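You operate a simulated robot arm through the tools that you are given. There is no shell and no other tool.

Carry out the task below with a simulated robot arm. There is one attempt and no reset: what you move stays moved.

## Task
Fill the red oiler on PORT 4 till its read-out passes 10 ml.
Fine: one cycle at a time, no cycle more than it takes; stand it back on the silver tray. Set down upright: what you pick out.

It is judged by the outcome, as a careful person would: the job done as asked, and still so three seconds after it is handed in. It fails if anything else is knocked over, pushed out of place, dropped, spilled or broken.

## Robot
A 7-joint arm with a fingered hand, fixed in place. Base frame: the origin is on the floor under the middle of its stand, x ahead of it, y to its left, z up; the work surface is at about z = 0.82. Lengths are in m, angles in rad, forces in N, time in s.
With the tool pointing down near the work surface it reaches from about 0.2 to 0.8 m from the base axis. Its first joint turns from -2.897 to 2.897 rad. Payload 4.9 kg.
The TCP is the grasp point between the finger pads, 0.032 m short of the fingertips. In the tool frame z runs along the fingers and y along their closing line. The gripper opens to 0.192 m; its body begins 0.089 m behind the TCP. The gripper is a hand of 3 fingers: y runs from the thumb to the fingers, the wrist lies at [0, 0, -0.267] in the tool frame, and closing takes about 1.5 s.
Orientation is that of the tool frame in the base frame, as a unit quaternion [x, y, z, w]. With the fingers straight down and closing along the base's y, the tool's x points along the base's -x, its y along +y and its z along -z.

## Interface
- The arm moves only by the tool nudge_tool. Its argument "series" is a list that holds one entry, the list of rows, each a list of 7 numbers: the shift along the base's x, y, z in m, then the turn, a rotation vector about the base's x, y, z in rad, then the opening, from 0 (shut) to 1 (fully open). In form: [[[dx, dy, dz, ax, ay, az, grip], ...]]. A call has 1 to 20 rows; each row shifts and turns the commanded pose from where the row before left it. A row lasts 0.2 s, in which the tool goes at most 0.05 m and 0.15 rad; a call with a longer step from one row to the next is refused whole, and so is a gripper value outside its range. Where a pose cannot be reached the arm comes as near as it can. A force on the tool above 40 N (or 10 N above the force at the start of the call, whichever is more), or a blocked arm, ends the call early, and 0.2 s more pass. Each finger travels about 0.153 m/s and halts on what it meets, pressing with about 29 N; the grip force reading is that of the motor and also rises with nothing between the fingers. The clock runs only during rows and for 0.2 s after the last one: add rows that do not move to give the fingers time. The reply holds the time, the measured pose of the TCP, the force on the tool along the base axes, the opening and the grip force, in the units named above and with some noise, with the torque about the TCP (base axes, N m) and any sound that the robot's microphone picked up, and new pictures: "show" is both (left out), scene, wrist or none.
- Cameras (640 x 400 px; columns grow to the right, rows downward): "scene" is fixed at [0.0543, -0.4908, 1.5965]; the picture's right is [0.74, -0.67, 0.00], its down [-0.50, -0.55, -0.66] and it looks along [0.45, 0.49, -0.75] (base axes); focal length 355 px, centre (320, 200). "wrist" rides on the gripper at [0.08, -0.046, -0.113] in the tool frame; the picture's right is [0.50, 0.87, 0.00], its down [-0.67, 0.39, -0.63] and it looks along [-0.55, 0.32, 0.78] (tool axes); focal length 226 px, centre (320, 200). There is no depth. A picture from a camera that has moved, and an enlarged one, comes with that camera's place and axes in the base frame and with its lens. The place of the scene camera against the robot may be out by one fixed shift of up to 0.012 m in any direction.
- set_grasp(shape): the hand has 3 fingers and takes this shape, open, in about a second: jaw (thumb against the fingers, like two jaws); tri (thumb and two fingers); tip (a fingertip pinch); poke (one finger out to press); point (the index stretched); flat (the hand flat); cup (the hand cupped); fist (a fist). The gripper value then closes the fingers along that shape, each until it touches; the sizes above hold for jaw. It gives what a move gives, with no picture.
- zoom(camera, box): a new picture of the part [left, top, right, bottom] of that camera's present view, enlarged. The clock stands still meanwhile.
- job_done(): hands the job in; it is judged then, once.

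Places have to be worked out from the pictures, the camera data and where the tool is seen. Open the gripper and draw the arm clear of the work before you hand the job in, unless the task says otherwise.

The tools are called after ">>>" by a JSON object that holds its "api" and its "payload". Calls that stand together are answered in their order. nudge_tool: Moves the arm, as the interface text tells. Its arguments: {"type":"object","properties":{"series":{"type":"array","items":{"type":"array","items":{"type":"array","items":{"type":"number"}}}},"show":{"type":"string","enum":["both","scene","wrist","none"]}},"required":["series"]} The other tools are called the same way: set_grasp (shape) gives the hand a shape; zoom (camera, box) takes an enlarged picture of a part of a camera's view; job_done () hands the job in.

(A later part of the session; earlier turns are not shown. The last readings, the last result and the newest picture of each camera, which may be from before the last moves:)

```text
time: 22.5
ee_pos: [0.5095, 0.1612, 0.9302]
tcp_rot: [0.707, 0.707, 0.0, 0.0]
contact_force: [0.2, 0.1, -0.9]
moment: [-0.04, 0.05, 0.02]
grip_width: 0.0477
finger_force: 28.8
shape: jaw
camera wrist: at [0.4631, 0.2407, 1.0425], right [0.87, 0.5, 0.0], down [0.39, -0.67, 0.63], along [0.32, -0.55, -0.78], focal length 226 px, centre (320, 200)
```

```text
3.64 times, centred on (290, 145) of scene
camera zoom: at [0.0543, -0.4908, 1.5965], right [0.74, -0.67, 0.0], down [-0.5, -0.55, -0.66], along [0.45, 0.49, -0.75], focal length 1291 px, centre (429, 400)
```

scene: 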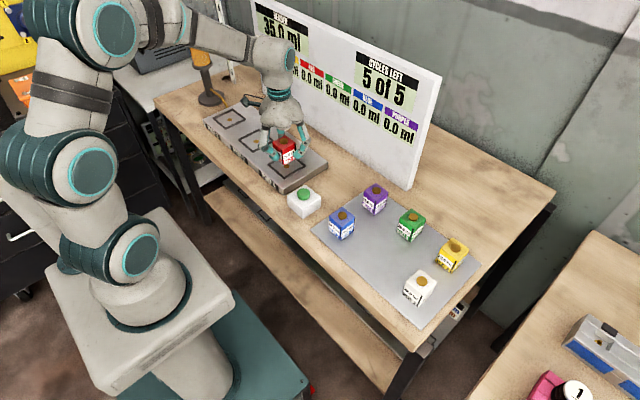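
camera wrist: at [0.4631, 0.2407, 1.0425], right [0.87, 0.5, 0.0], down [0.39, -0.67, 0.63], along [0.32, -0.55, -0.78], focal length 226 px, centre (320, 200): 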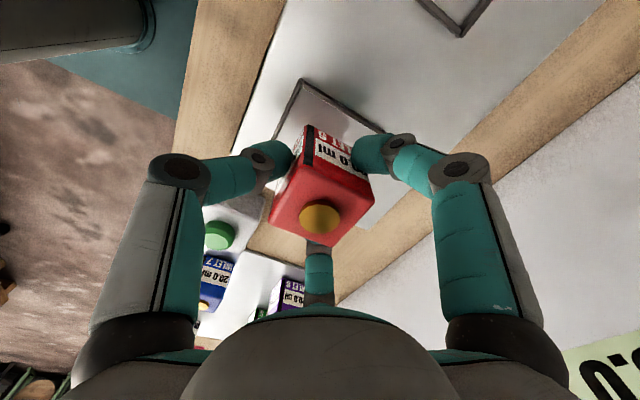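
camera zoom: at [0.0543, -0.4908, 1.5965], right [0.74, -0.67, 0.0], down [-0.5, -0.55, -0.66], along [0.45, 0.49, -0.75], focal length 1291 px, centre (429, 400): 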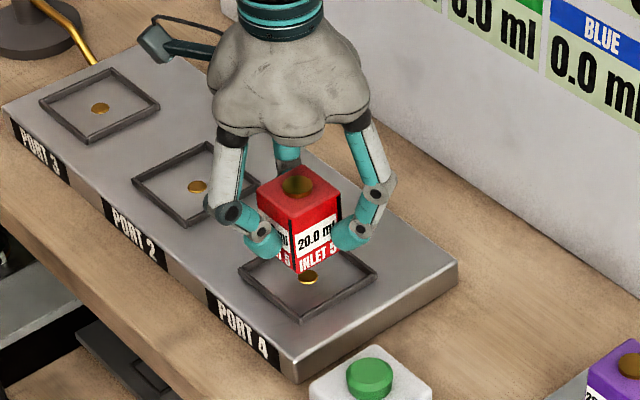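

The frame reads x 0.470–0.550 with its far edge at y 0.201, so its centre is (0.510, 0.160) and the block is directly over it. I lower gently to just above seating and read the force.

>>> {"api": "nudge_tool", "payload": {"series": [[[0.0008, 0, -0.008, 0, 0, 0, 0], [0, 0, -0.008, 0, 0, 0, 0], [0, 0, -0.006, 0, 0, 0, 0], [0, 0, -0.004, 0, 0, 0, 0], [0, 0, -0.003, 0, 0, 0, 0], [0, 0, 0, 0, 0, 0, 0], [0, 0, 0, 0, 0, 0, 0]]], "show": "both"}}

>>> {"api": "zoom", "payload": {"camera": "scene", "box": [250, 110, 330, 200]}}

>>> {"api": "zoom", "payload": {"camera": "wrist", "box": [200, 60, 440, 210]}}

```text
time: 24.1
ee_pos: [0.5109, 0.1628, 0.901]
tcp_rot: [0.707, 0.707, 0.0, 0.0]
contact_force: [0.3, 1.1, -1.7]
moment: [0.0, -0.01, 0.01]
grip_width: 0.0479
finger_force: 28.8
shape: jaw
camera wrist: at [0.4644, 0.2409, 1.0145], right [0.87, 0.5, 0.0], down [0.39, -0.67, 0.63], along [0.32, -0.55, -0.78], focal length 226 px, centre (320, 200)
```

scene: 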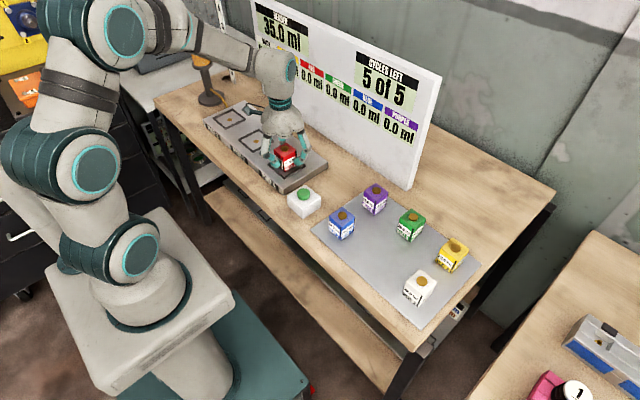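
wrist: 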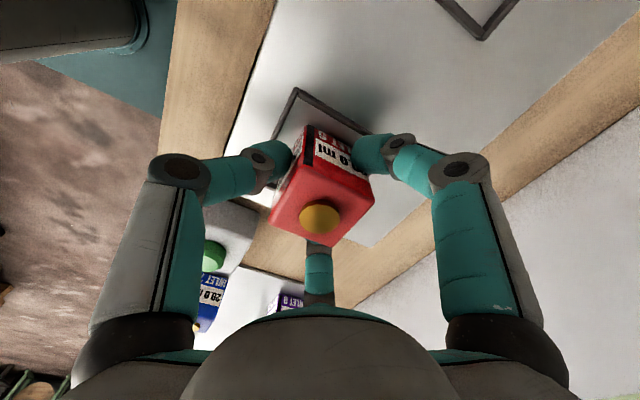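

```text
4.44 times, centred on (290, 155) of scene
camera zoom: at [0.0543, -0.4908, 1.5965], right [0.74, -0.67, 0.0], down [-0.5, -0.55, -0.66], along [0.45, 0.49, -0.75], focal length 1578 px, centre (453, 400)
```

zoom: 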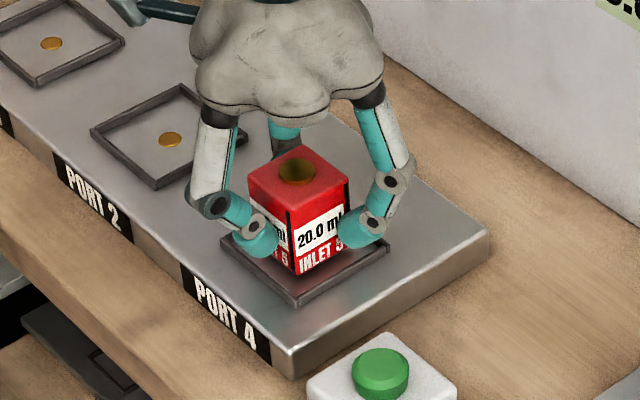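

```text
2.67 times, centred on (320, 135) of wrist
camera zoom: at [0.4644, 0.2409, 1.0145], right [0.87, 0.5, 0.0], down [0.39, -0.67, 0.63], along [0.32, -0.55, -0.78], focal length 603 px, centre (320, 373)
```

zoom: 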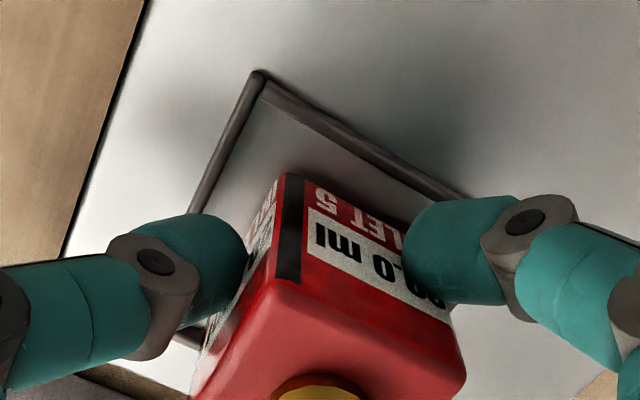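

The block now hangs just above the plate inside the frame, with no contact yet. I lower in 2 mm steps and watch the vertical force.

>>> {"api": "nudge_tool", "payload": {"series": [[[0, 0, -0.002, 0, 0, 0, 0], [0, 0, -0.002, 0, 0, 0, 0], [0, 0, 0, 0, 0, 0, 0]]], "show": "none"}}

>>> {"api": "nudge_tool", "payload": {"series": [[[0, 0, -0.002, 0, 0, 0, 0], [0, 0, 0, 0, 0, 0, 0]]], "show": "none"}}

```text
time: 24.9
ee_pos: [0.5117, 0.1608, 0.8977]
tcp_rot: [0.707, 0.707, 0.0, -0.001]
contact_force: [-0.4, 0.2, 0.3]
moment: [-0.03, -0.02, 0.01]
grip_width: 0.0475
finger_force: 28.8
shape: jaw
```

```text
time: 25.5
ee_pos: [0.512, 0.162, 0.8976]
tcp_rot: [0.707, 0.707, 0.002, 0.0]
contact_force: [-3.8, 0.4, 14.8]
moment: [0.03, 0.09, 0.03]
grip_width: 0.0481
finger_force: 29.3
shape: jaw
```

The vertical force rose to about 15 N at z 0.8975, so the block is seated. I ease off 1.5 mm, open the fingers moderately, and check that it stands square in the frame.

>>> {"api": "nudge_tool", "payload": {"series": [[[0, 0, 0.0015, 0, 0, 0, 0], [0, 0, 0, 0, 0, 0, 0.15], [0, 0, 0, 0, 0, 0, 0.25], [0, 0, 0, 0, 0, 0, 0.35], [0, 0, 0, 0, 0, 0, 0.45], [0, 0, 0, 0, 0, 0, 0.52], [0, 0, 0, 0, 0, 0, 0.52]]], "show": "both"}}

>>> {"api": "zoom", "payload": {"camera": "scene", "box": [250, 110, 330, 200]}}

>>> {"api": "zoom", "payload": {"camera": "wrist", "box": [200, 80, 440, 260]}}

```text
time: 27.1
ee_pos: [0.511, 0.1619, 0.8979]
tcp_rot: [0.707, 0.707, 0.0, 0.0]
contact_force: [0.5, -0.2, 0.7]
moment: [-0.01, 0.01, -0.05]
grip_width: 0.0993
finger_force: 0.0
shape: jaw
camera wrist: at [0.4649, 0.2405, 1.01], right [0.87, 0.5, 0.0], down [0.39, -0.67, 0.63], along [0.32, -0.55, -0.78], focal length 226 px, centre (320, 200)
```

scene: 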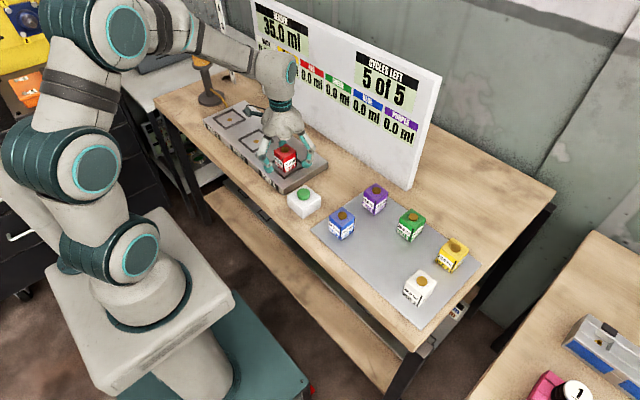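
wrist: 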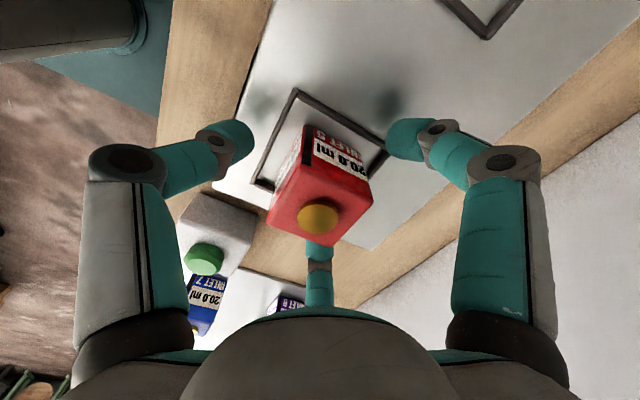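

```text
4.44 times, centred on (290, 155) of scene
camera zoom: at [0.0543, -0.4908, 1.5965], right [0.74, -0.67, 0.0], down [-0.5, -0.55, -0.66], along [0.45, 0.49, -0.75], focal length 1578 px, centre (453, 400)
```

zoom: 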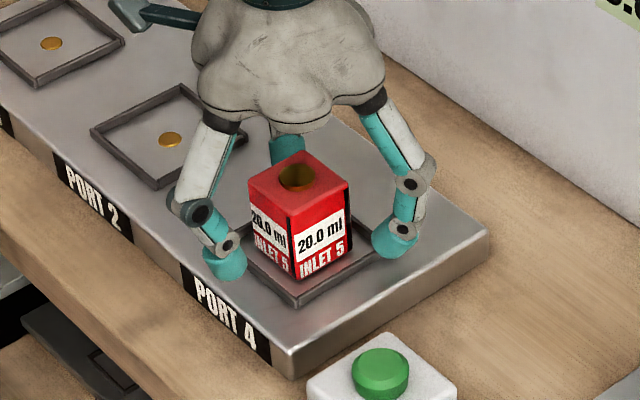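

```text
2.22 times, centred on (320, 170) of wrist
camera zoom: at [0.4649, 0.2405, 1.01], right [0.87, 0.5, 0.0], down [0.39, -0.67, 0.63], along [0.32, -0.55, -0.78], focal length 502 px, centre (320, 267)
```

zoom: 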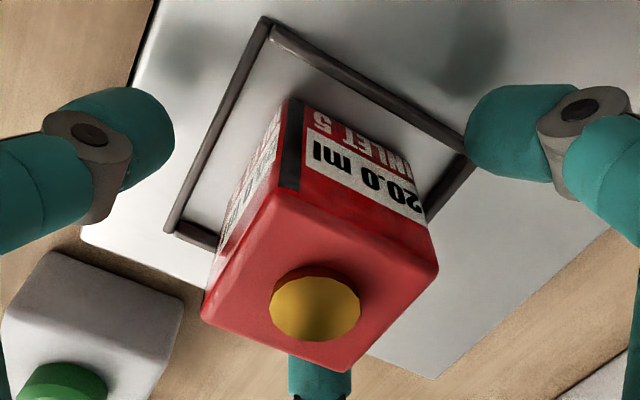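

The oiler stands squarely inside the PORT 4 frame and the hand is clear of it. I rise straight up, then move to one side above the button area.

>>> {"api": "nudge_tool", "payload": {"series": [[[0, 0, 0.015, 0, 0, 0, 0.52], [0, 0, 0.025, 0, 0, 0, 0.52], [0, 0, 0.035, 0, 0, 0, 0.52], [0, 0, 0.035, 0, 0, 0, 0.52], [0, 0, 0.035, 0, 0, 0, 0.52], [0, 0, 0.015, 0, 0, 0, 0.52], [0, 0, 0, 0, 0, 0, 0.52]]], "show": "scene"}}

>>> {"api": "zoom", "payload": {"camera": "scene", "box": [240, 110, 340, 220]}}

```text
time: 28.7
ee_pos: [0.5109, 0.1632, 1.057]
tcp_rot: [0.707, 0.707, 0.001, 0.001]
contact_force: [-1.0, -0.3, 1.0]
moment: [0.02, -0.03, 0.02]
grip_width: 0.0994
finger_force: 0.0
shape: jaw
```

scene: 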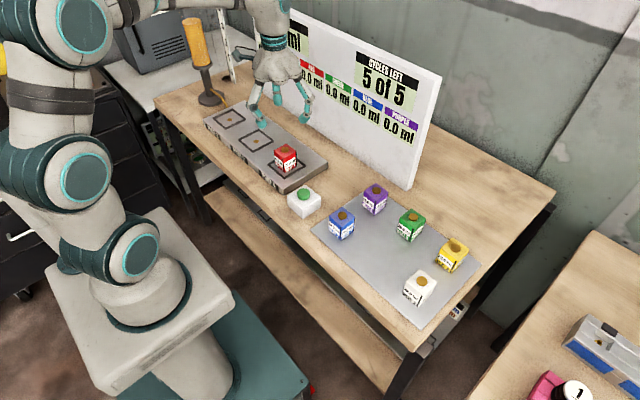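

```text
3.64 times, centred on (290, 165) of scene
camera zoom: at [0.0543, -0.4908, 1.5965], right [0.74, -0.67, 0.0], down [-0.5, -0.55, -0.66], along [0.45, 0.49, -0.75], focal length 1291 px, centre (429, 327)
```

zoom: 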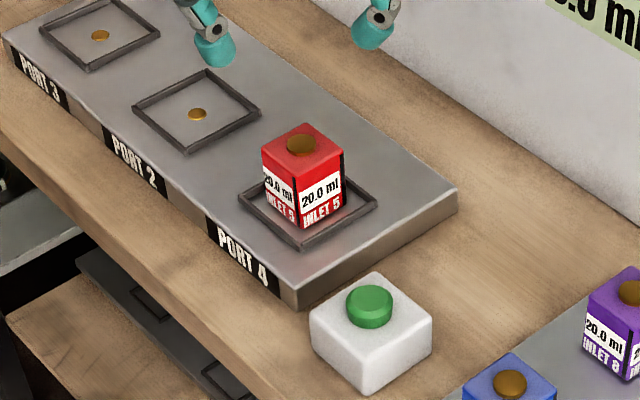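

The oiler sits well in PORT 4. Now I form the poke shape in free air and look at where the pressing finger ends up relative to the tool.

>>> {"api": "set_grasp", "payload": {"shape": "poke"}}

>>> {"api": "nudge_tool", "payload": {"series": [[[0, 0, 0, 0, 0, 0, 1.0], [0, -0.02, 0, 0, 0, 0, 1.0], [-0.01, -0.04, 0, 0, 0, 0, 1.0], [-0.01, -0.04, 0, 0, 0, 0, 1.0], [-0.01, -0.03, 0, 0, 0, 0, 1.0], [-0.01, -0.012, 0, 0, 0, 0, 1.0], [-0.01, 0, 0, 0, 0, 0, 1.0], [0, 0, 0, 0, 0, 0, 1.0]]], "show": "both"}}

>>> {"api": "zoom", "payload": {"camera": "scene", "box": [240, 50, 400, 200]}}

```text
time: 29.6
ee_pos: [0.5107, 0.1639, 1.0581]
tcp_rot: [0.707, 0.707, 0.0, 0.0]
contact_force: [-0.7, -0.1, -0.6]
moment: [0.0, 0.0, -0.05]
grip_width: 0.0001
finger_force: 0.0
shape: poke
```

```text
time: 31.4
ee_pos: [0.4623, 0.0193, 1.0579]
tcp_rot: [0.708, 0.707, 0.0, 0.0]
contact_force: [-0.1, -0.1, 0.1]
moment: [-0.03, 0.0, 0.0]
grip_width: 0.0
finger_force: 0.1
shape: poke
camera wrist: at [0.4155, 0.0981, 1.1701], right [0.87, 0.5, 0.0], down [0.39, -0.67, 0.63], along [0.32, -0.55, -0.78], focal length 226 px, centre (320, 200)
```

scene: 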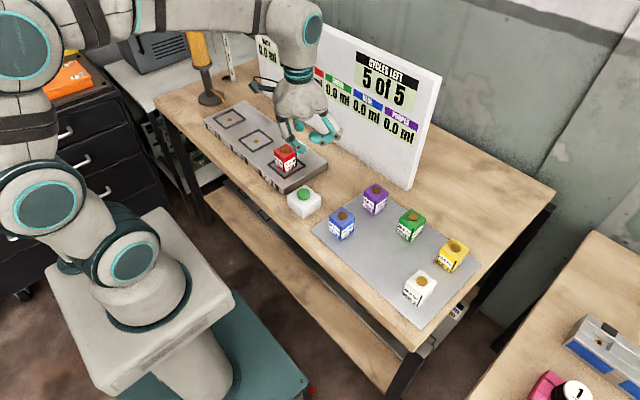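
wrist: 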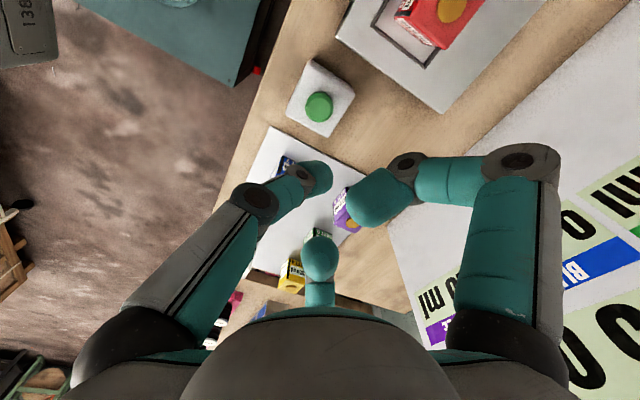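

```text
2.67 times, centred on (320, 125) of scene
camera zoom: at [0.0543, -0.4908, 1.5965], right [0.74, -0.67, 0.0], down [-0.5, -0.55, -0.66], along [0.45, 0.49, -0.75], focal length 946 px, centre (320, 400)
```

zoom: 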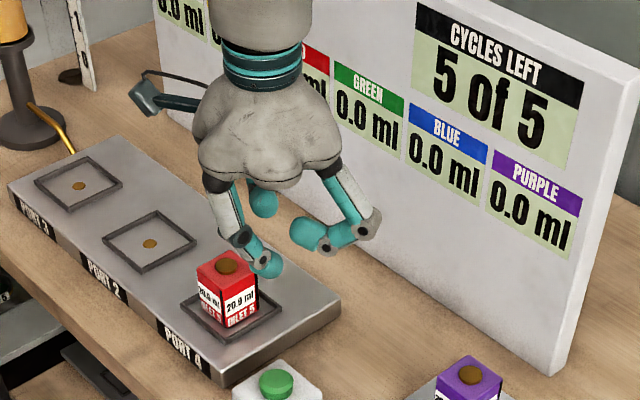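

The thumb is the extended poking finger and its end is near the tool axis. I zoom in on it and on the button to get both positions.

>>> {"api": "zoom", "payload": {"camera": "wrist", "box": [220, 50, 460, 290]}}

>>> {"api": "zoom", "payload": {"camera": "scene", "box": [260, 90, 350, 160]}}

>>> {"api": "zoom", "payload": {"camera": "wrist", "box": [270, 40, 370, 150]}}

```text
1.67 times, centred on (340, 170) of wrist
camera zoom: at [0.4155, 0.0981, 1.1701], right [0.87, 0.5, 0.0], down [0.39, -0.67, 0.63], along [0.32, -0.55, -0.78], focal length 377 px, centre (287, 250)
```

zoom: 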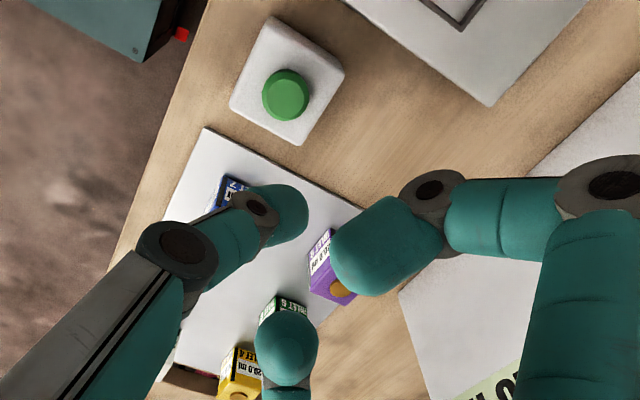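

```text
5.71 times, centred on (305, 125) of scene
camera zoom: at [0.0543, -0.4908, 1.5965], right [0.74, -0.67, 0.0], down [-0.5, -0.55, -0.66], along [0.45, 0.49, -0.75], focal length 2028 px, centre (406, 629)
```

zoom: 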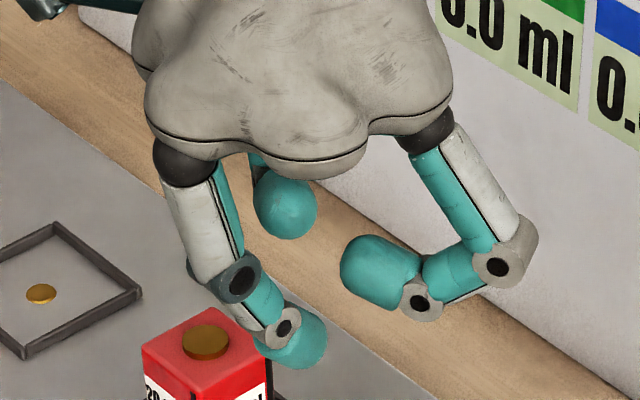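

```text
3.64 times, centred on (320, 95) of wrist
camera zoom: at [0.4155, 0.0981, 1.1701], right [0.87, 0.5, 0.0], down [0.39, -0.67, 0.63], along [0.32, -0.55, -0.78], focal length 822 px, centre (320, 582)
```

zoom: 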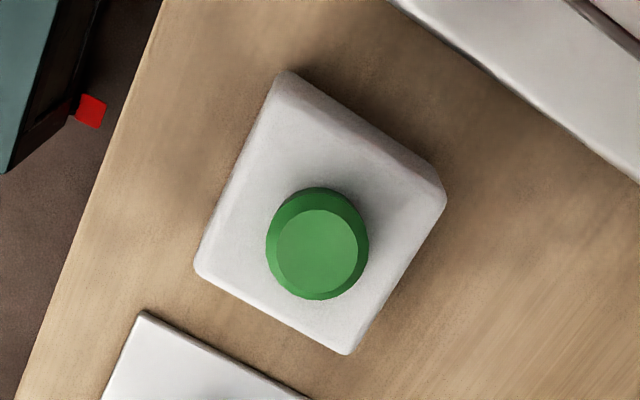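

Button cap top is at about (0.4595, 0.018, 0.874), and the thumb tip is on nearly the same spot about 0.037 below the TCP. I lower until the tip is about a centimetre above the cap and check.

>>> {"api": "nudge_tool", "payload": {"series": [[[0, 0, -0.03, 0, 0, 0, 1.0], [0, 0, -0.03, 0, 0, 0, 1.0], [0, 0, -0.03, 0, 0, 0, 1.0], [0, 0, -0.025, 0, 0, 0, 1.0], [0, 0, -0.012, 0, 0, 0, 1.0], [0, 0, 0, 0, 0, 0, 1.0], [0, 0, 0, 0, 0, 0, 1.0]]], "show": "both"}}

>>> {"api": "zoom", "payload": {"camera": "scene", "box": [250, 130, 360, 230]}}

>>> {"api": "zoom", "payload": {"camera": "wrist", "box": [220, 80, 420, 240]}}

```text
time: 33.0
ee_pos: [0.4609, 0.0195, 0.9297]
tcp_rot: [0.707, 0.707, -0.001, 0.001]
contact_force: [0.2, 0.9, 0.1]
moment: [-0.01, 0.01, 0.0]
grip_width: 0.0
finger_force: 0.0
shape: poke
camera wrist: at [0.4142, 0.0998, 1.0431], right [0.87, 0.5, 0.0], down [0.39, -0.67, 0.63], along [0.32, -0.55, -0.78], focal length 226 px, centre (320, 200)
```

scene: 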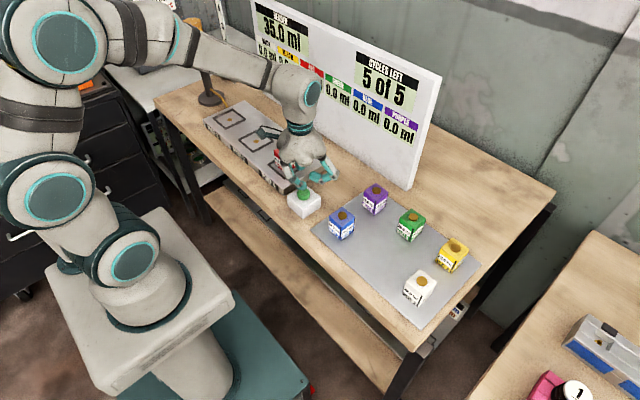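
wrist: 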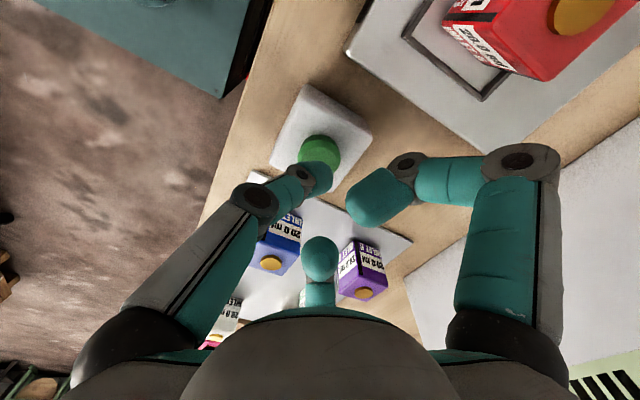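

```text
4.00 times, centred on (305, 180) of scene
camera zoom: at [0.0543, -0.4908, 1.5965], right [0.74, -0.67, 0.0], down [-0.5, -0.55, -0.66], along [0.45, 0.49, -0.75], focal length 1420 px, centre (380, 280)
```

zoom: 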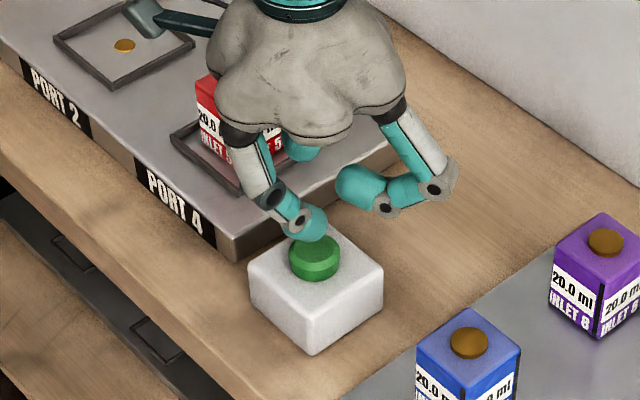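

```text
2.50 times, centred on (320, 160) of wrist
camera zoom: at [0.4142, 0.0998, 1.0431], right [0.87, 0.5, 0.0], down [0.39, -0.67, 0.63], along [0.32, -0.55, -0.78], focal length 565 px, centre (320, 300)
```

zoom: 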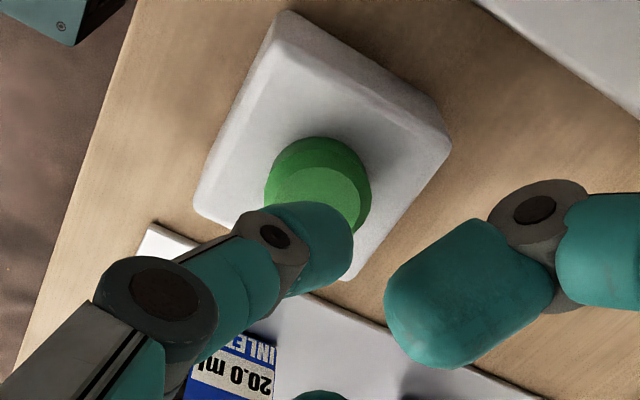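

The tip is centred over the cap with roughly 17 mm to go, and the side fingers clear the red oiler. I approach in small steps while reading the force.

>>> {"api": "nudge_tool", "payload": {"series": [[[0, -0.001, -0.006, 0, 0, 0, 1.0], [0, 0, -0.005, 0, 0, 0, 1.0], [0, 0, -0.003, 0, 0, 0, 1.0], [0, 0, 0, 0, 0, 0, 1.0]]], "show": "scene"}}

>>> {"api": "zoom", "payload": {"camera": "scene", "box": [270, 150, 350, 220]}}

```text
time: 34.0
ee_pos: [0.4604, 0.019, 0.917]
tcp_rot: [0.707, 0.708, 0.0, 0.0]
contact_force: [0.3, 0.3, -0.3]
moment: [0.0, 0.01, 0.03]
grip_width: 0.0
finger_force: 0.0
shape: poke
```

scene: 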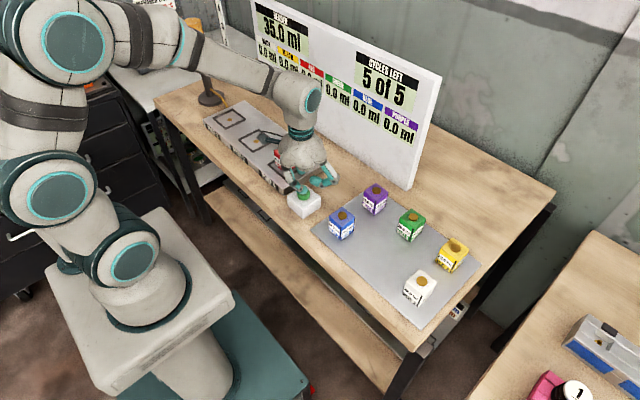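

```text
5.71 times, centred on (310, 185) of scene
camera zoom: at [0.0543, -0.4908, 1.5965], right [0.74, -0.67, 0.0], down [-0.5, -0.55, -0.66], along [0.45, 0.49, -0.75], focal length 2028 px, centre (377, 286)
```

zoom: 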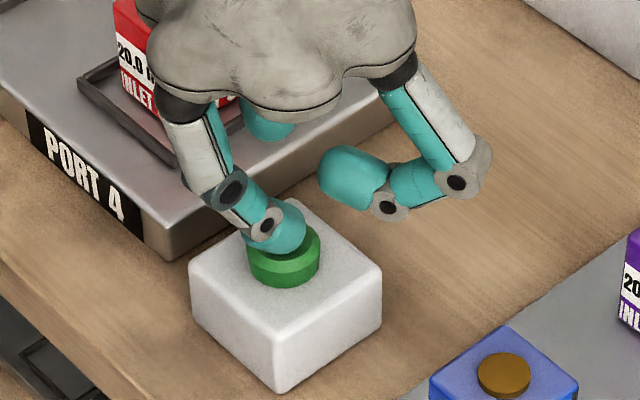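

The tip is just above the cap with no force yet. I step down 2 mm at a time.

>>> {"api": "nudge_tool", "payload": {"series": [[[0, 0, -0.002, 0, 0, 0, 1.0], [0, 0, -0.001, 0, 0, 0, 1.0], [0, 0, 0, 0, 0, 0, 1.0]]], "show": "none"}}

```text
time: 34.8
ee_pos: [0.4607, 0.0171, 0.9139]
tcp_rot: [0.707, 0.707, 0.0, 0.0]
contact_force: [0.9, -1.0, 0.8]
moment: [0.0, -0.03, -0.04]
grip_width: 0.0
finger_force: 0.1
shape: poke
```

No contact yet at z 0.914; I continue down in small steps.

>>> {"api": "nudge_tool", "payload": {"series": [[[0, 0, -0.002, 0, 0, 0, 1.0], [0, 0, 0, 0, 0, 0, 1.0]]], "show": "none"}}

```text
time: 35.4
ee_pos: [0.4614, 0.0185, 0.9116]
tcp_rot: [0.707, 0.707, 0.0, 0.0]
contact_force: [0.1, -0.3, 2.6]
moment: [-0.02, -0.01, 0.0]
grip_width: 0.0
finger_force: 0.0
shape: poke
heard: click
```

A click was heard with light contact (2.6 N). I stop pressing and look at the board before doing anything else.

>>> {"api": "zoom", "payload": {"camera": "scene", "box": [240, 0, 450, 150]}}

>>> {"api": "zoom", "payload": {"camera": "scene", "box": [270, 150, 350, 220]}}

```text
2.67 times, centred on (345, 75) of scene
camera zoom: at [0.0543, -0.4908, 1.5965], right [0.74, -0.67, 0.0], down [-0.5, -0.55, -0.66], along [0.45, 0.49, -0.75], focal length 946 px, centre (253, 533)
```

zoom: 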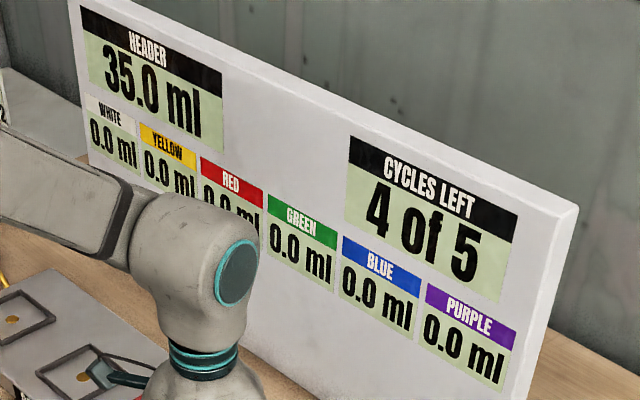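

```text
5.71 times, centred on (310, 185) of scene
camera zoom: at [0.0543, -0.4908, 1.5965], right [0.74, -0.67, 0.0], down [-0.5, -0.55, -0.66], along [0.45, 0.49, -0.75], focal length 2028 px, centre (377, 286)
```

zoom: 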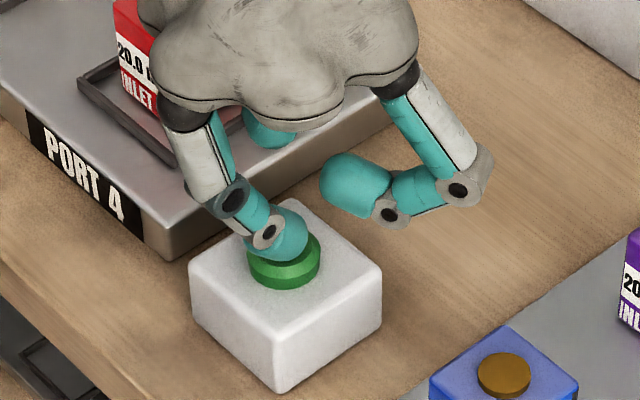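

The counter went to 4 of 5, so one cycle has started. I lift off the button and wait while watching the read-outs.

>>> {"api": "nudge_tool", "payload": {"series": [[[0, 0, 0.008, 0, 0, 0, 1.0], [0, 0, 0.006, 0, 0, 0, 1.0], [0, 0, 0, 0, 0, 0, 1.0], [0, 0, 0, 0, 0, 0, 1.0], [0, 0, 0, 0, 0, 0, 1.0], [0, 0, 0, 0, 0, 0, 1.0]]], "show": "scene"}}

>>> {"api": "zoom", "payload": {"camera": "scene", "box": [240, 0, 450, 150]}}

```text
time: 36.8
ee_pos: [0.4609, 0.018, 0.9243]
tcp_rot: [0.708, 0.707, 0.0, 0.0]
contact_force: [0.2, -0.3, -0.1]
moment: [0.02, 0.01, -0.04]
grip_width: 0.0
finger_force: 0.1
shape: poke
```

scene: 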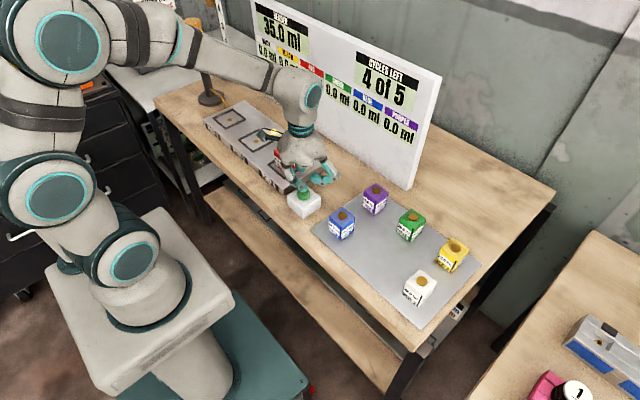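

```text
2.67 times, centred on (345, 75) of scene
camera zoom: at [0.0543, -0.4908, 1.5965], right [0.74, -0.67, 0.0], down [-0.5, -0.55, -0.66], along [0.45, 0.49, -0.75], focal length 946 px, centre (253, 533)
```

zoom: 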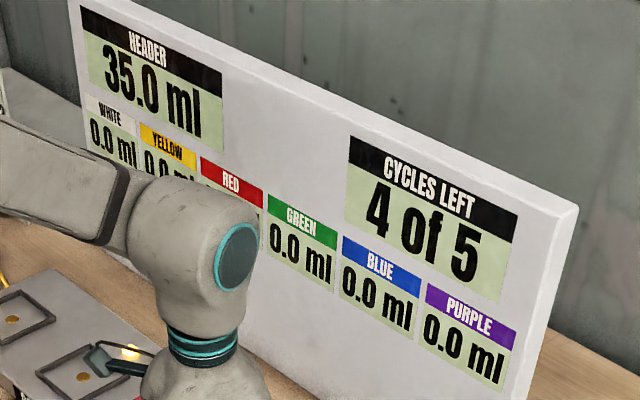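

The red read-out is hidden by the arm and something glows near the ports. I move the hand sideways (−y), above the tray oilers, to uncover the board and the port.

>>> {"api": "nudge_tool", "payload": {"series": [[[0, 0, 0.03, 0, 0, 0, 1.0], [0, -0.03, 0.02, 0, 0, 0, 1.0], [0, -0.04, 0, 0, 0, 0, 1.0], [0, -0.04, 0, 0, 0, 0, 1.0], [0, -0.04, 0, 0, 0, 0, 1.0], [0, -0.03, 0, 0, 0, 0, 1.0], [0, 0, 0, 0, 0, 0, 1.0]]], "show": "both"}}

>>> {"api": "zoom", "payload": {"camera": "scene", "box": [240, 0, 450, 150]}}

>>> {"api": "zoom", "payload": {"camera": "scene", "box": [180, 20, 340, 220]}}

```text
time: 38.4
ee_pos: [0.4612, -0.1629, 0.9729]
tcp_rot: [0.707, 0.707, 0.0, 0.0]
contact_force: [-0.9, -0.6, 0.0]
moment: [0.01, -0.04, 0.01]
grip_width: 0.0
finger_force: 0.0
shape: poke
camera wrist: at [0.4146, -0.084, 1.087], right [0.87, 0.5, 0.0], down [0.39, -0.67, 0.63], along [0.32, -0.55, -0.78], focal length 226 px, centre (320, 200)
```

scene: 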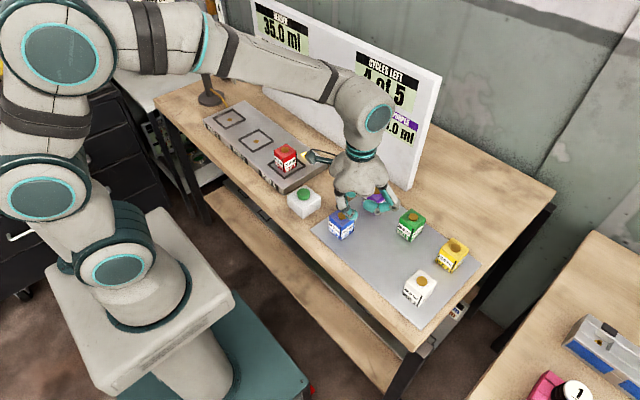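
wrist: 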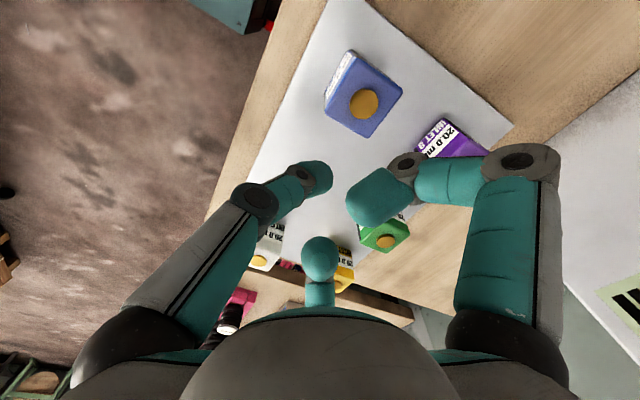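

```text
2.67 times, centred on (345, 75) of scene
camera zoom: at [0.0543, -0.4908, 1.5965], right [0.74, -0.67, 0.0], down [-0.5, -0.55, -0.66], along [0.45, 0.49, -0.75], focal length 946 px, centre (253, 533)
```

zoom: 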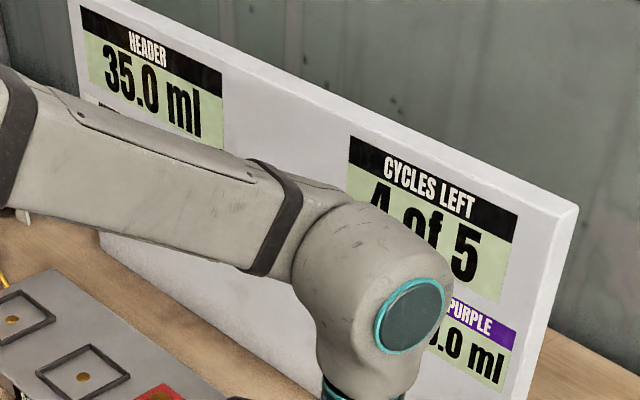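

```text
2.00 times, centred on (260, 120) of scene
camera zoom: at [0.0543, -0.4908, 1.5965], right [0.74, -0.67, 0.0], down [-0.5, -0.55, -0.66], along [0.45, 0.49, -0.75], focal length 710 px, centre (440, 360)
```

zoom: 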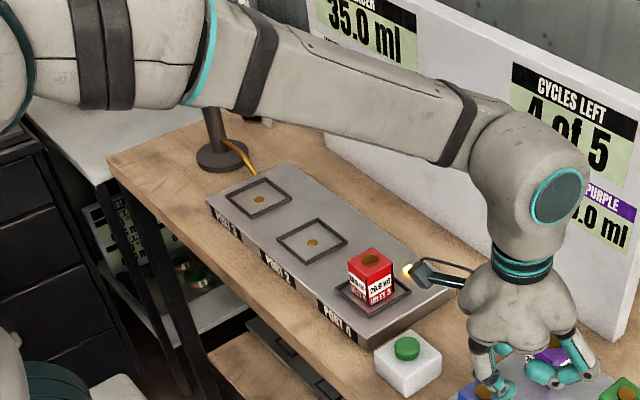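

The header still shows 35.0 ml and the forearm covers the red read-out here. I rise and go over to the +y side, where the red read-out was visible earlier, which also gives the cycle time to run.

>>> {"api": "nudge_tool", "payload": {"series": [[[0, 0.01, 0.04, 0, 0, 0, 1.0], [0, 0.03, 0.035, 0, 0, 0, 1.0], [0.005, 0.04, 0.01, 0, 0, 0, 1.0], [0.005, 0.045, 0, 0, 0, 0, 1.0], [0.005, 0.045, 0, 0, 0, 0, 1.0], [0.005, 0.045, 0, 0, 0, 0, 1.0], [0.005, 0.045, 0, 0, 0, 0, 1.0], [0.005, 0.04, 0, 0, 0, 0, 1.0], [0, 0.03, 0, 0, 0, 0, 1.0], [0, 0, 0, 0, 0, 0, 1.0]]], "show": "both"}}

>>> {"api": "zoom", "payload": {"camera": "scene", "box": [240, 0, 450, 150]}}

```text
time: 40.6
ee_pos: [0.4923, 0.1669, 1.0621]
tcp_rot: [0.707, 0.708, 0.0, 0.0]
contact_force: [0.5, 0.0, -0.3]
moment: [0.0, -0.02, 0.02]
grip_width: 0.0
finger_force: 0.1
shape: poke
camera wrist: at [0.446, 0.2449, 1.1743], right [0.87, 0.5, 0.0], down [0.39, -0.67, 0.63], along [0.32, -0.55, -0.78], focal length 226 px, centre (320, 200)
```

scene: 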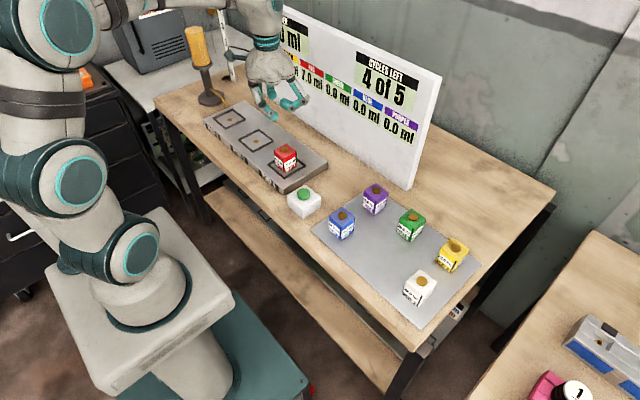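
wrist: 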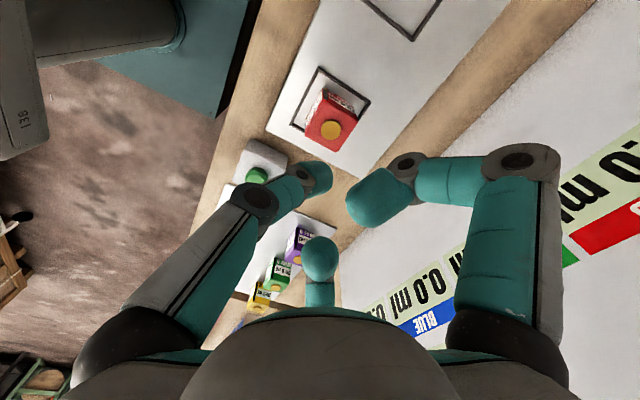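

```text
2.67 times, centred on (345, 75) of scene
camera zoom: at [0.0543, -0.4908, 1.5965], right [0.74, -0.67, 0.0], down [-0.5, -0.55, -0.66], along [0.45, 0.49, -0.75], focal length 946 px, centre (253, 533)
```

zoom: 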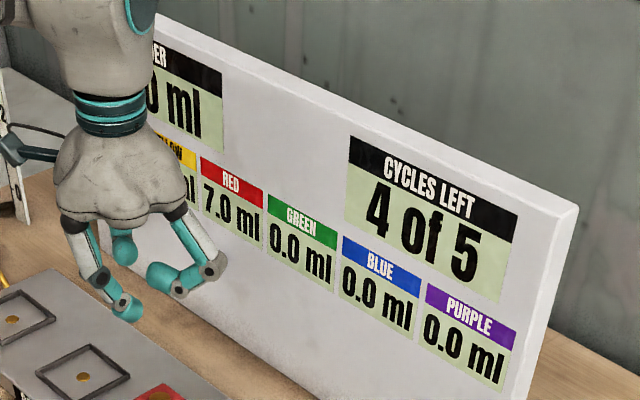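

Red now reads 7.0 ml with 4 of 5 cycles left. I wait to be sure the read-out has settled before deciding on the next cycle.

>>> {"api": "nudge_tool", "payload": {"series": [[[0, 0, 0, 0, 0, 0, 1.0], [0, 0, 0, 0, 0, 0, 1.0], [0, 0, 0, 0, 0, 0, 1.0], [0, 0, 0, 0, 0, 0, 1.0], [0, 0, 0, 0, 0, 0, 1.0], [0, 0, 0, 0, 0, 0, 1.0], [0, 0, 0, 0, 0, 0, 1.0], [0, 0, 0, 0, 0, 0, 1.0], [0, 0, 0, 0, 0, 0, 1.0], [0, 0, 0, 0, 0, 0, 1.0], [0, 0, 0, 0, 0, 0, 1.0], [0, 0, 0, 0, 0, 0, 1.0], [0, 0, 0, 0, 0, 0, 1.0], [0, 0, 0, 0, 0, 0, 1.0], [0, 0, 0, 0, 0, 0, 1.0]]], "show": "scene"}}

>>> {"api": "zoom", "payload": {"camera": "scene", "box": [240, 0, 450, 150]}}

```text
time: 43.8
ee_pos: [0.4932, 0.1655, 1.0619]
tcp_rot: [0.707, 0.707, 0.0, 0.0]
contact_force: [0.2, 0.0, -0.7]
moment: [-0.03, 0.04, 0.01]
grip_width: 0.0
finger_force: 0.1
shape: poke
```

scene: 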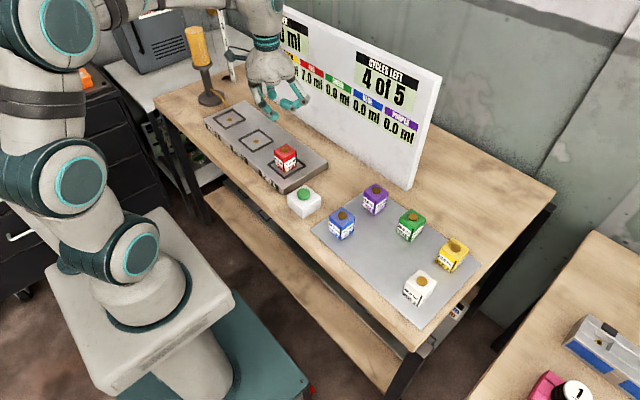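

```text
2.67 times, centred on (345, 75) of scene
camera zoom: at [0.0543, -0.4908, 1.5965], right [0.74, -0.67, 0.0], down [-0.5, -0.55, -0.66], along [0.45, 0.49, -0.75], focal length 946 px, centre (253, 533)
```

zoom: 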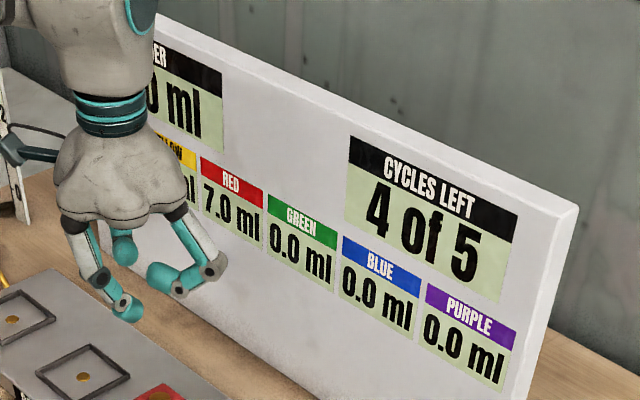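

Red is steady at 7.0 ml, so exactly one more cycle is needed. I retrace to the hover pose above the button.

>>> {"api": "nudge_tool", "payload": {"series": [[[-0.006, -0.03, 0, 0, 0, 0, 1.0], [-0.006, -0.03, 0, 0, 0, 0, 1.0], [-0.006, -0.03, 0, 0, 0, 0, 1.0], [-0.006, -0.03, 0, 0, 0, 0, 1.0], [-0.006, -0.03, 0, 0, 0, 0, 1.0], [0, 0, -0.03, 0, 0, 0, 1.0], [0, 0, -0.03, 0, 0, 0, 1.0], [0, 0, -0.03, 0, 0, 0, 1.0], [0, 0, -0.025, 0, 0, 0, 1.0], [0, 0, -0.013, 0, 0, 0, 1.0], [0, 0, -0.007, 0, 0, 0, 1.0], [0, 0, 0, 0, 0, 0, 1.0], [0, 0, 0, 0, 0, 0, 1.0]]], "show": "scene"}}

>>> {"api": "zoom", "payload": {"camera": "scene", "box": [260, 140, 350, 220]}}

>>> {"api": "zoom", "payload": {"camera": "wrist", "box": [220, 80, 420, 240]}}

```text
time: 46.6
ee_pos: [0.462, 0.0197, 0.9254]
tcp_rot: [0.707, 0.707, 0.0, 0.0]
contact_force: [0.0, -0.2, 0.0]
moment: [0.0, -0.02, -0.02]
grip_width: 0.0002
finger_force: 0.1
shape: poke
```

scene: 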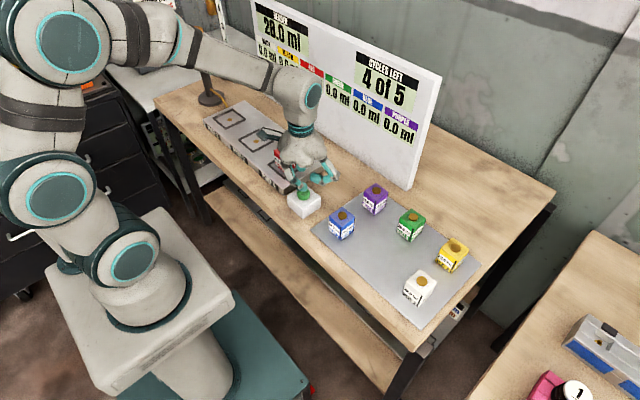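

```text
5.00 times, centred on (305, 180) of scene
camera zoom: at [0.0543, -0.4908, 1.5965], right [0.74, -0.67, 0.0], down [-0.5, -0.55, -0.66], along [0.45, 0.49, -0.75], focal length 1775 px, centre (395, 300)
```

zoom: 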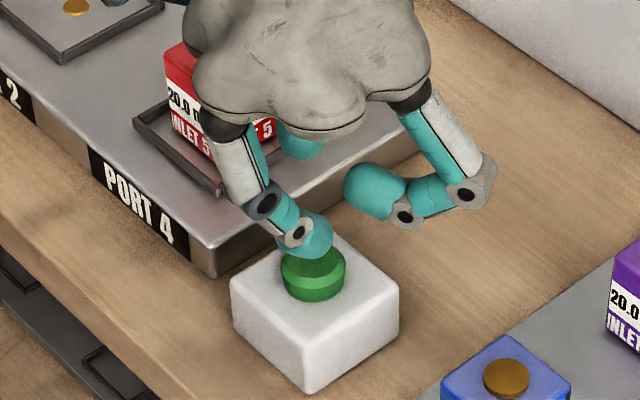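

```text
2.50 times, centred on (320, 160) of wrist
camera zoom: at [0.4154, 0.0985, 1.0382], right [0.87, 0.5, 0.0], down [0.39, -0.67, 0.63], along [0.32, -0.55, -0.78], focal length 565 px, centre (320, 300)
```

zoom: 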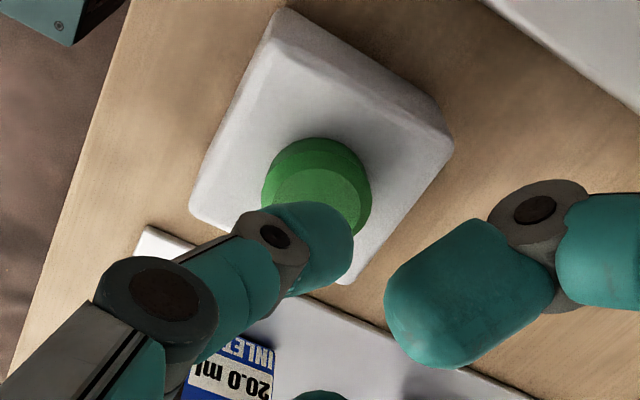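

The header now reads 28.0 ml and the tip is above the cap as before. I step down the same way until I hear a single click.

>>> {"api": "nudge_tool", "payload": {"series": [[[0, 0, -0.005, 0, 0, 0, 1.0], [0, 0, -0.004, 0, 0, 0, 1.0], [0, 0, -0.002, 0, 0, 0, 1.0], [0, 0, 0, 0, 0, 0, 1.0]]], "show": "none"}}

>>> {"api": "nudge_tool", "payload": {"series": [[[0, 0, -0.0015, 0, 0, 0, 1.0], [0, 0, 0, 0, 0, 0, 1.0]]], "show": "none"}}

```text
time: 47.6
ee_pos: [0.4603, 0.0181, 0.9139]
tcp_rot: [0.707, 0.707, 0.0, 0.0]
contact_force: [1.3, 0.5, 0.5]
moment: [0.03, 0.01, 0.03]
grip_width: 0.0001
finger_force: 0.1
shape: poke
```

```text
time: 48.2
ee_pos: [0.4617, 0.0178, 0.9116]
tcp_rot: [0.707, 0.707, 0.001, 0.001]
contact_force: [0.6, -0.1, 1.1]
moment: [-0.02, 0.01, 0.02]
grip_width: 0.0
finger_force: 0.0
shape: poke
```

No click yet at 1.1 N, so I go 1 mm further.

>>> {"api": "nudge_tool", "payload": {"series": [[[0, 0, -0.001, 0, 0, 0, 1.0], [0, 0, 0, 0, 0, 0, 1.0]]], "show": "none"}}

```text
time: 48.8
ee_pos: [0.4613, 0.0182, 0.9114]
tcp_rot: [0.707, 0.707, 0.0, 0.0]
contact_force: [1.4, 0.3, 1.5]
moment: [0.03, 0.01, 0.02]
grip_width: 0.0001
finger_force: 0.0
shape: poke
heard: click
```

A single click was heard. I check the counter, then lift straight off the button.

>>> {"api": "zoom", "payload": {"camera": "scene", "box": [240, 0, 450, 150]}}

>>> {"api": "nudge_tool", "payload": {"series": [[[0, 0, 0.008, 0, 0, 0, 1.0], [0, 0, 0.02, 0, 0, 0, 1.0], [0, 0, 0.03, 0, 0, 0, 1.0], [0, 0, 0.035, 0, 0, 0, 1.0], [0, 0, 0.035, 0, 0, 0, 1.0], [0, 0, 0.022, 0, 0, 0, 1.0], [0.006, 0.03, 0, 0, 0, 0, 1.0], [0.006, 0.03, 0, 0, 0, 0, 1.0], [0.006, 0.03, 0, 0, 0, 0, 1.0], [0.006, 0.03, 0, 0, 0, 0, 1.0], [0.006, 0.03, 0, 0, 0, 0, 1.0], [0, 0.02, 0, 0, 0, 0, 1.0], [0, 0, 0, 0, 0, 0, 1.0]]], "show": "scene"}}

>>> {"api": "zoom", "payload": {"camera": "scene", "box": [240, 0, 450, 150]}}

```text
2.67 times, centred on (345, 75) of scene
camera zoom: at [0.0543, -0.4908, 1.5965], right [0.74, -0.67, 0.0], down [-0.5, -0.55, -0.66], along [0.45, 0.49, -0.75], focal length 946 px, centre (253, 533)
```

zoom: 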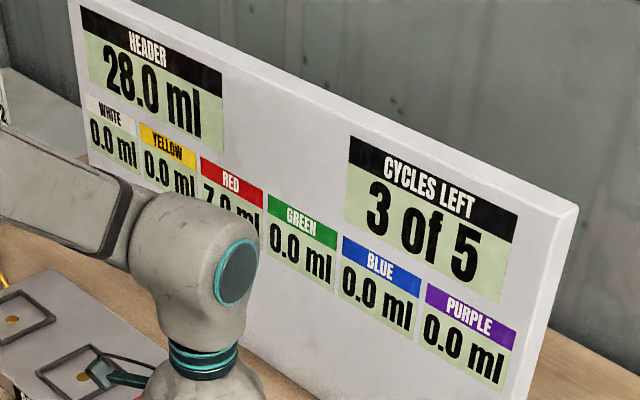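

```text
time: 51.6
ee_pos: [0.4922, 0.1889, 1.0597]
tcp_rot: [0.707, 0.707, 0.0, 0.0]
contact_force: [0.6, -0.8, -0.6]
moment: [0.01, 0.01, 0.02]
grip_width: 0.0001
finger_force: 0.1
shape: poke
```

scene: 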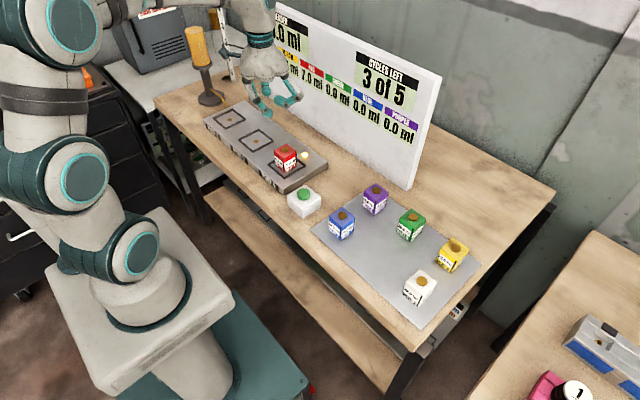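

```text
2.67 times, centred on (345, 75) of scene
camera zoom: at [0.0543, -0.4908, 1.5965], right [0.74, -0.67, 0.0], down [-0.5, -0.55, -0.66], along [0.45, 0.49, -0.75], focal length 946 px, centre (253, 533)
```

zoom: 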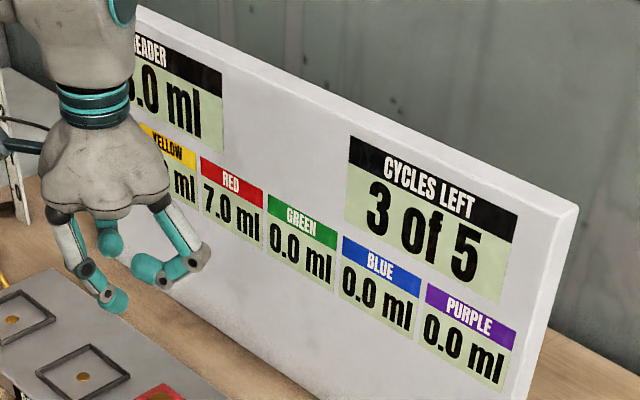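

A lamp on the plate beside PORT 4 is lit, so the cycle is still running. I wait with the hand clear until it goes out and the read-out updates.

>>> {"api": "nudge_tool", "payload": {"series": [[[0, 0, 0, 0, 0, 0, 1.0], [0, 0, 0, 0, 0, 0, 1.0], [0, 0, 0, 0, 0, 0, 1.0], [0, 0, 0, 0, 0, 0, 1.0], [0, 0, 0, 0, 0, 0, 1.0], [0, 0, 0, 0, 0, 0, 1.0], [0, 0, 0, 0, 0, 0, 1.0], [0, 0, 0, 0, 0, 0, 1.0], [0, 0, 0, 0, 0, 0, 1.0], [0, 0, 0, 0, 0, 0, 1.0], [0, 0, 0, 0, 0, 0, 1.0], [0, 0, 0, 0, 0, 0, 1.0], [0, 0, 0, 0, 0, 0, 1.0], [0, 0, 0, 0, 0, 0, 1.0], [0, 0, 0, 0, 0, 0, 1.0]]], "show": "scene"}}

>>> {"api": "zoom", "payload": {"camera": "scene", "box": [240, 0, 450, 150]}}

>>> {"api": "zoom", "payload": {"camera": "scene", "box": [190, 80, 350, 220]}}

```text
time: 54.8
ee_pos: [0.4917, 0.1885, 1.0606]
tcp_rot: [0.707, 0.707, 0.0, 0.0]
contact_force: [0.1, 0.4, -0.1]
moment: [0.05, 0.01, 0.02]
grip_width: 0.0001
finger_force: 0.0
shape: poke
```

scene: 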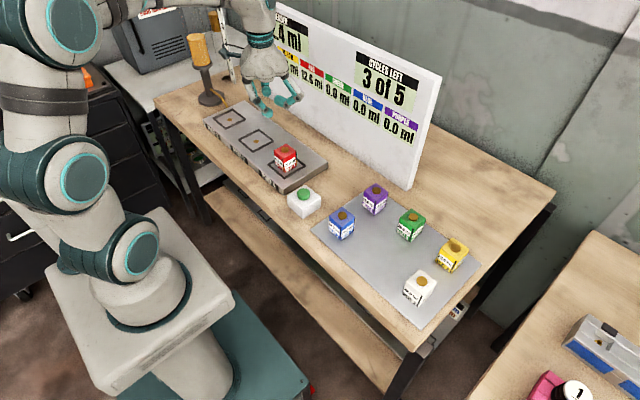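

```text
2.67 times, centred on (345, 75) of scene
camera zoom: at [0.0543, -0.4908, 1.5965], right [0.74, -0.67, 0.0], down [-0.5, -0.55, -0.66], along [0.45, 0.49, -0.75], focal length 946 px, centre (253, 533)
```

zoom: 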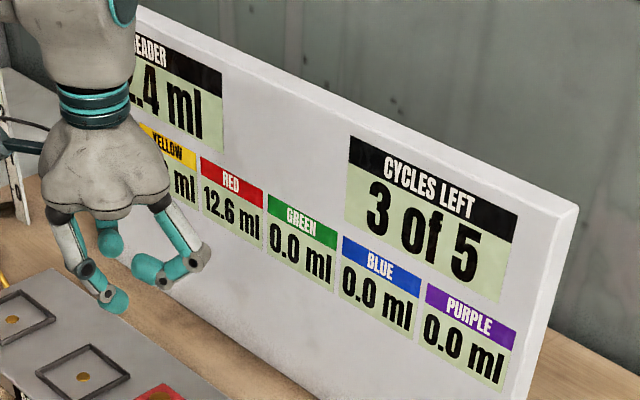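

```text
2.86 times, centred on (270, 150) of scene
camera zoom: at [0.0543, -0.4908, 1.5965], right [0.74, -0.67, 0.0], down [-0.5, -0.55, -0.66], along [0.45, 0.49, -0.75], focal length 1014 px, centre (463, 343)
```

zoom: 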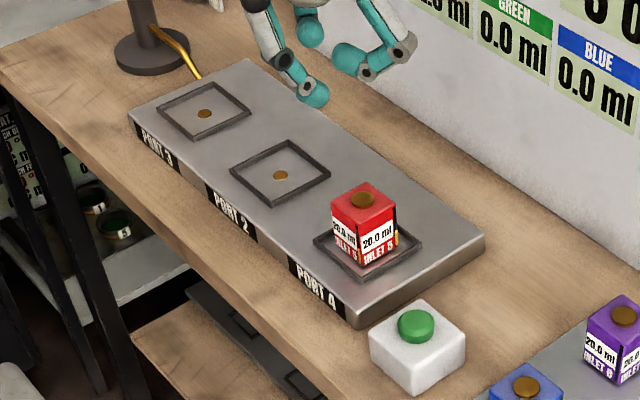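

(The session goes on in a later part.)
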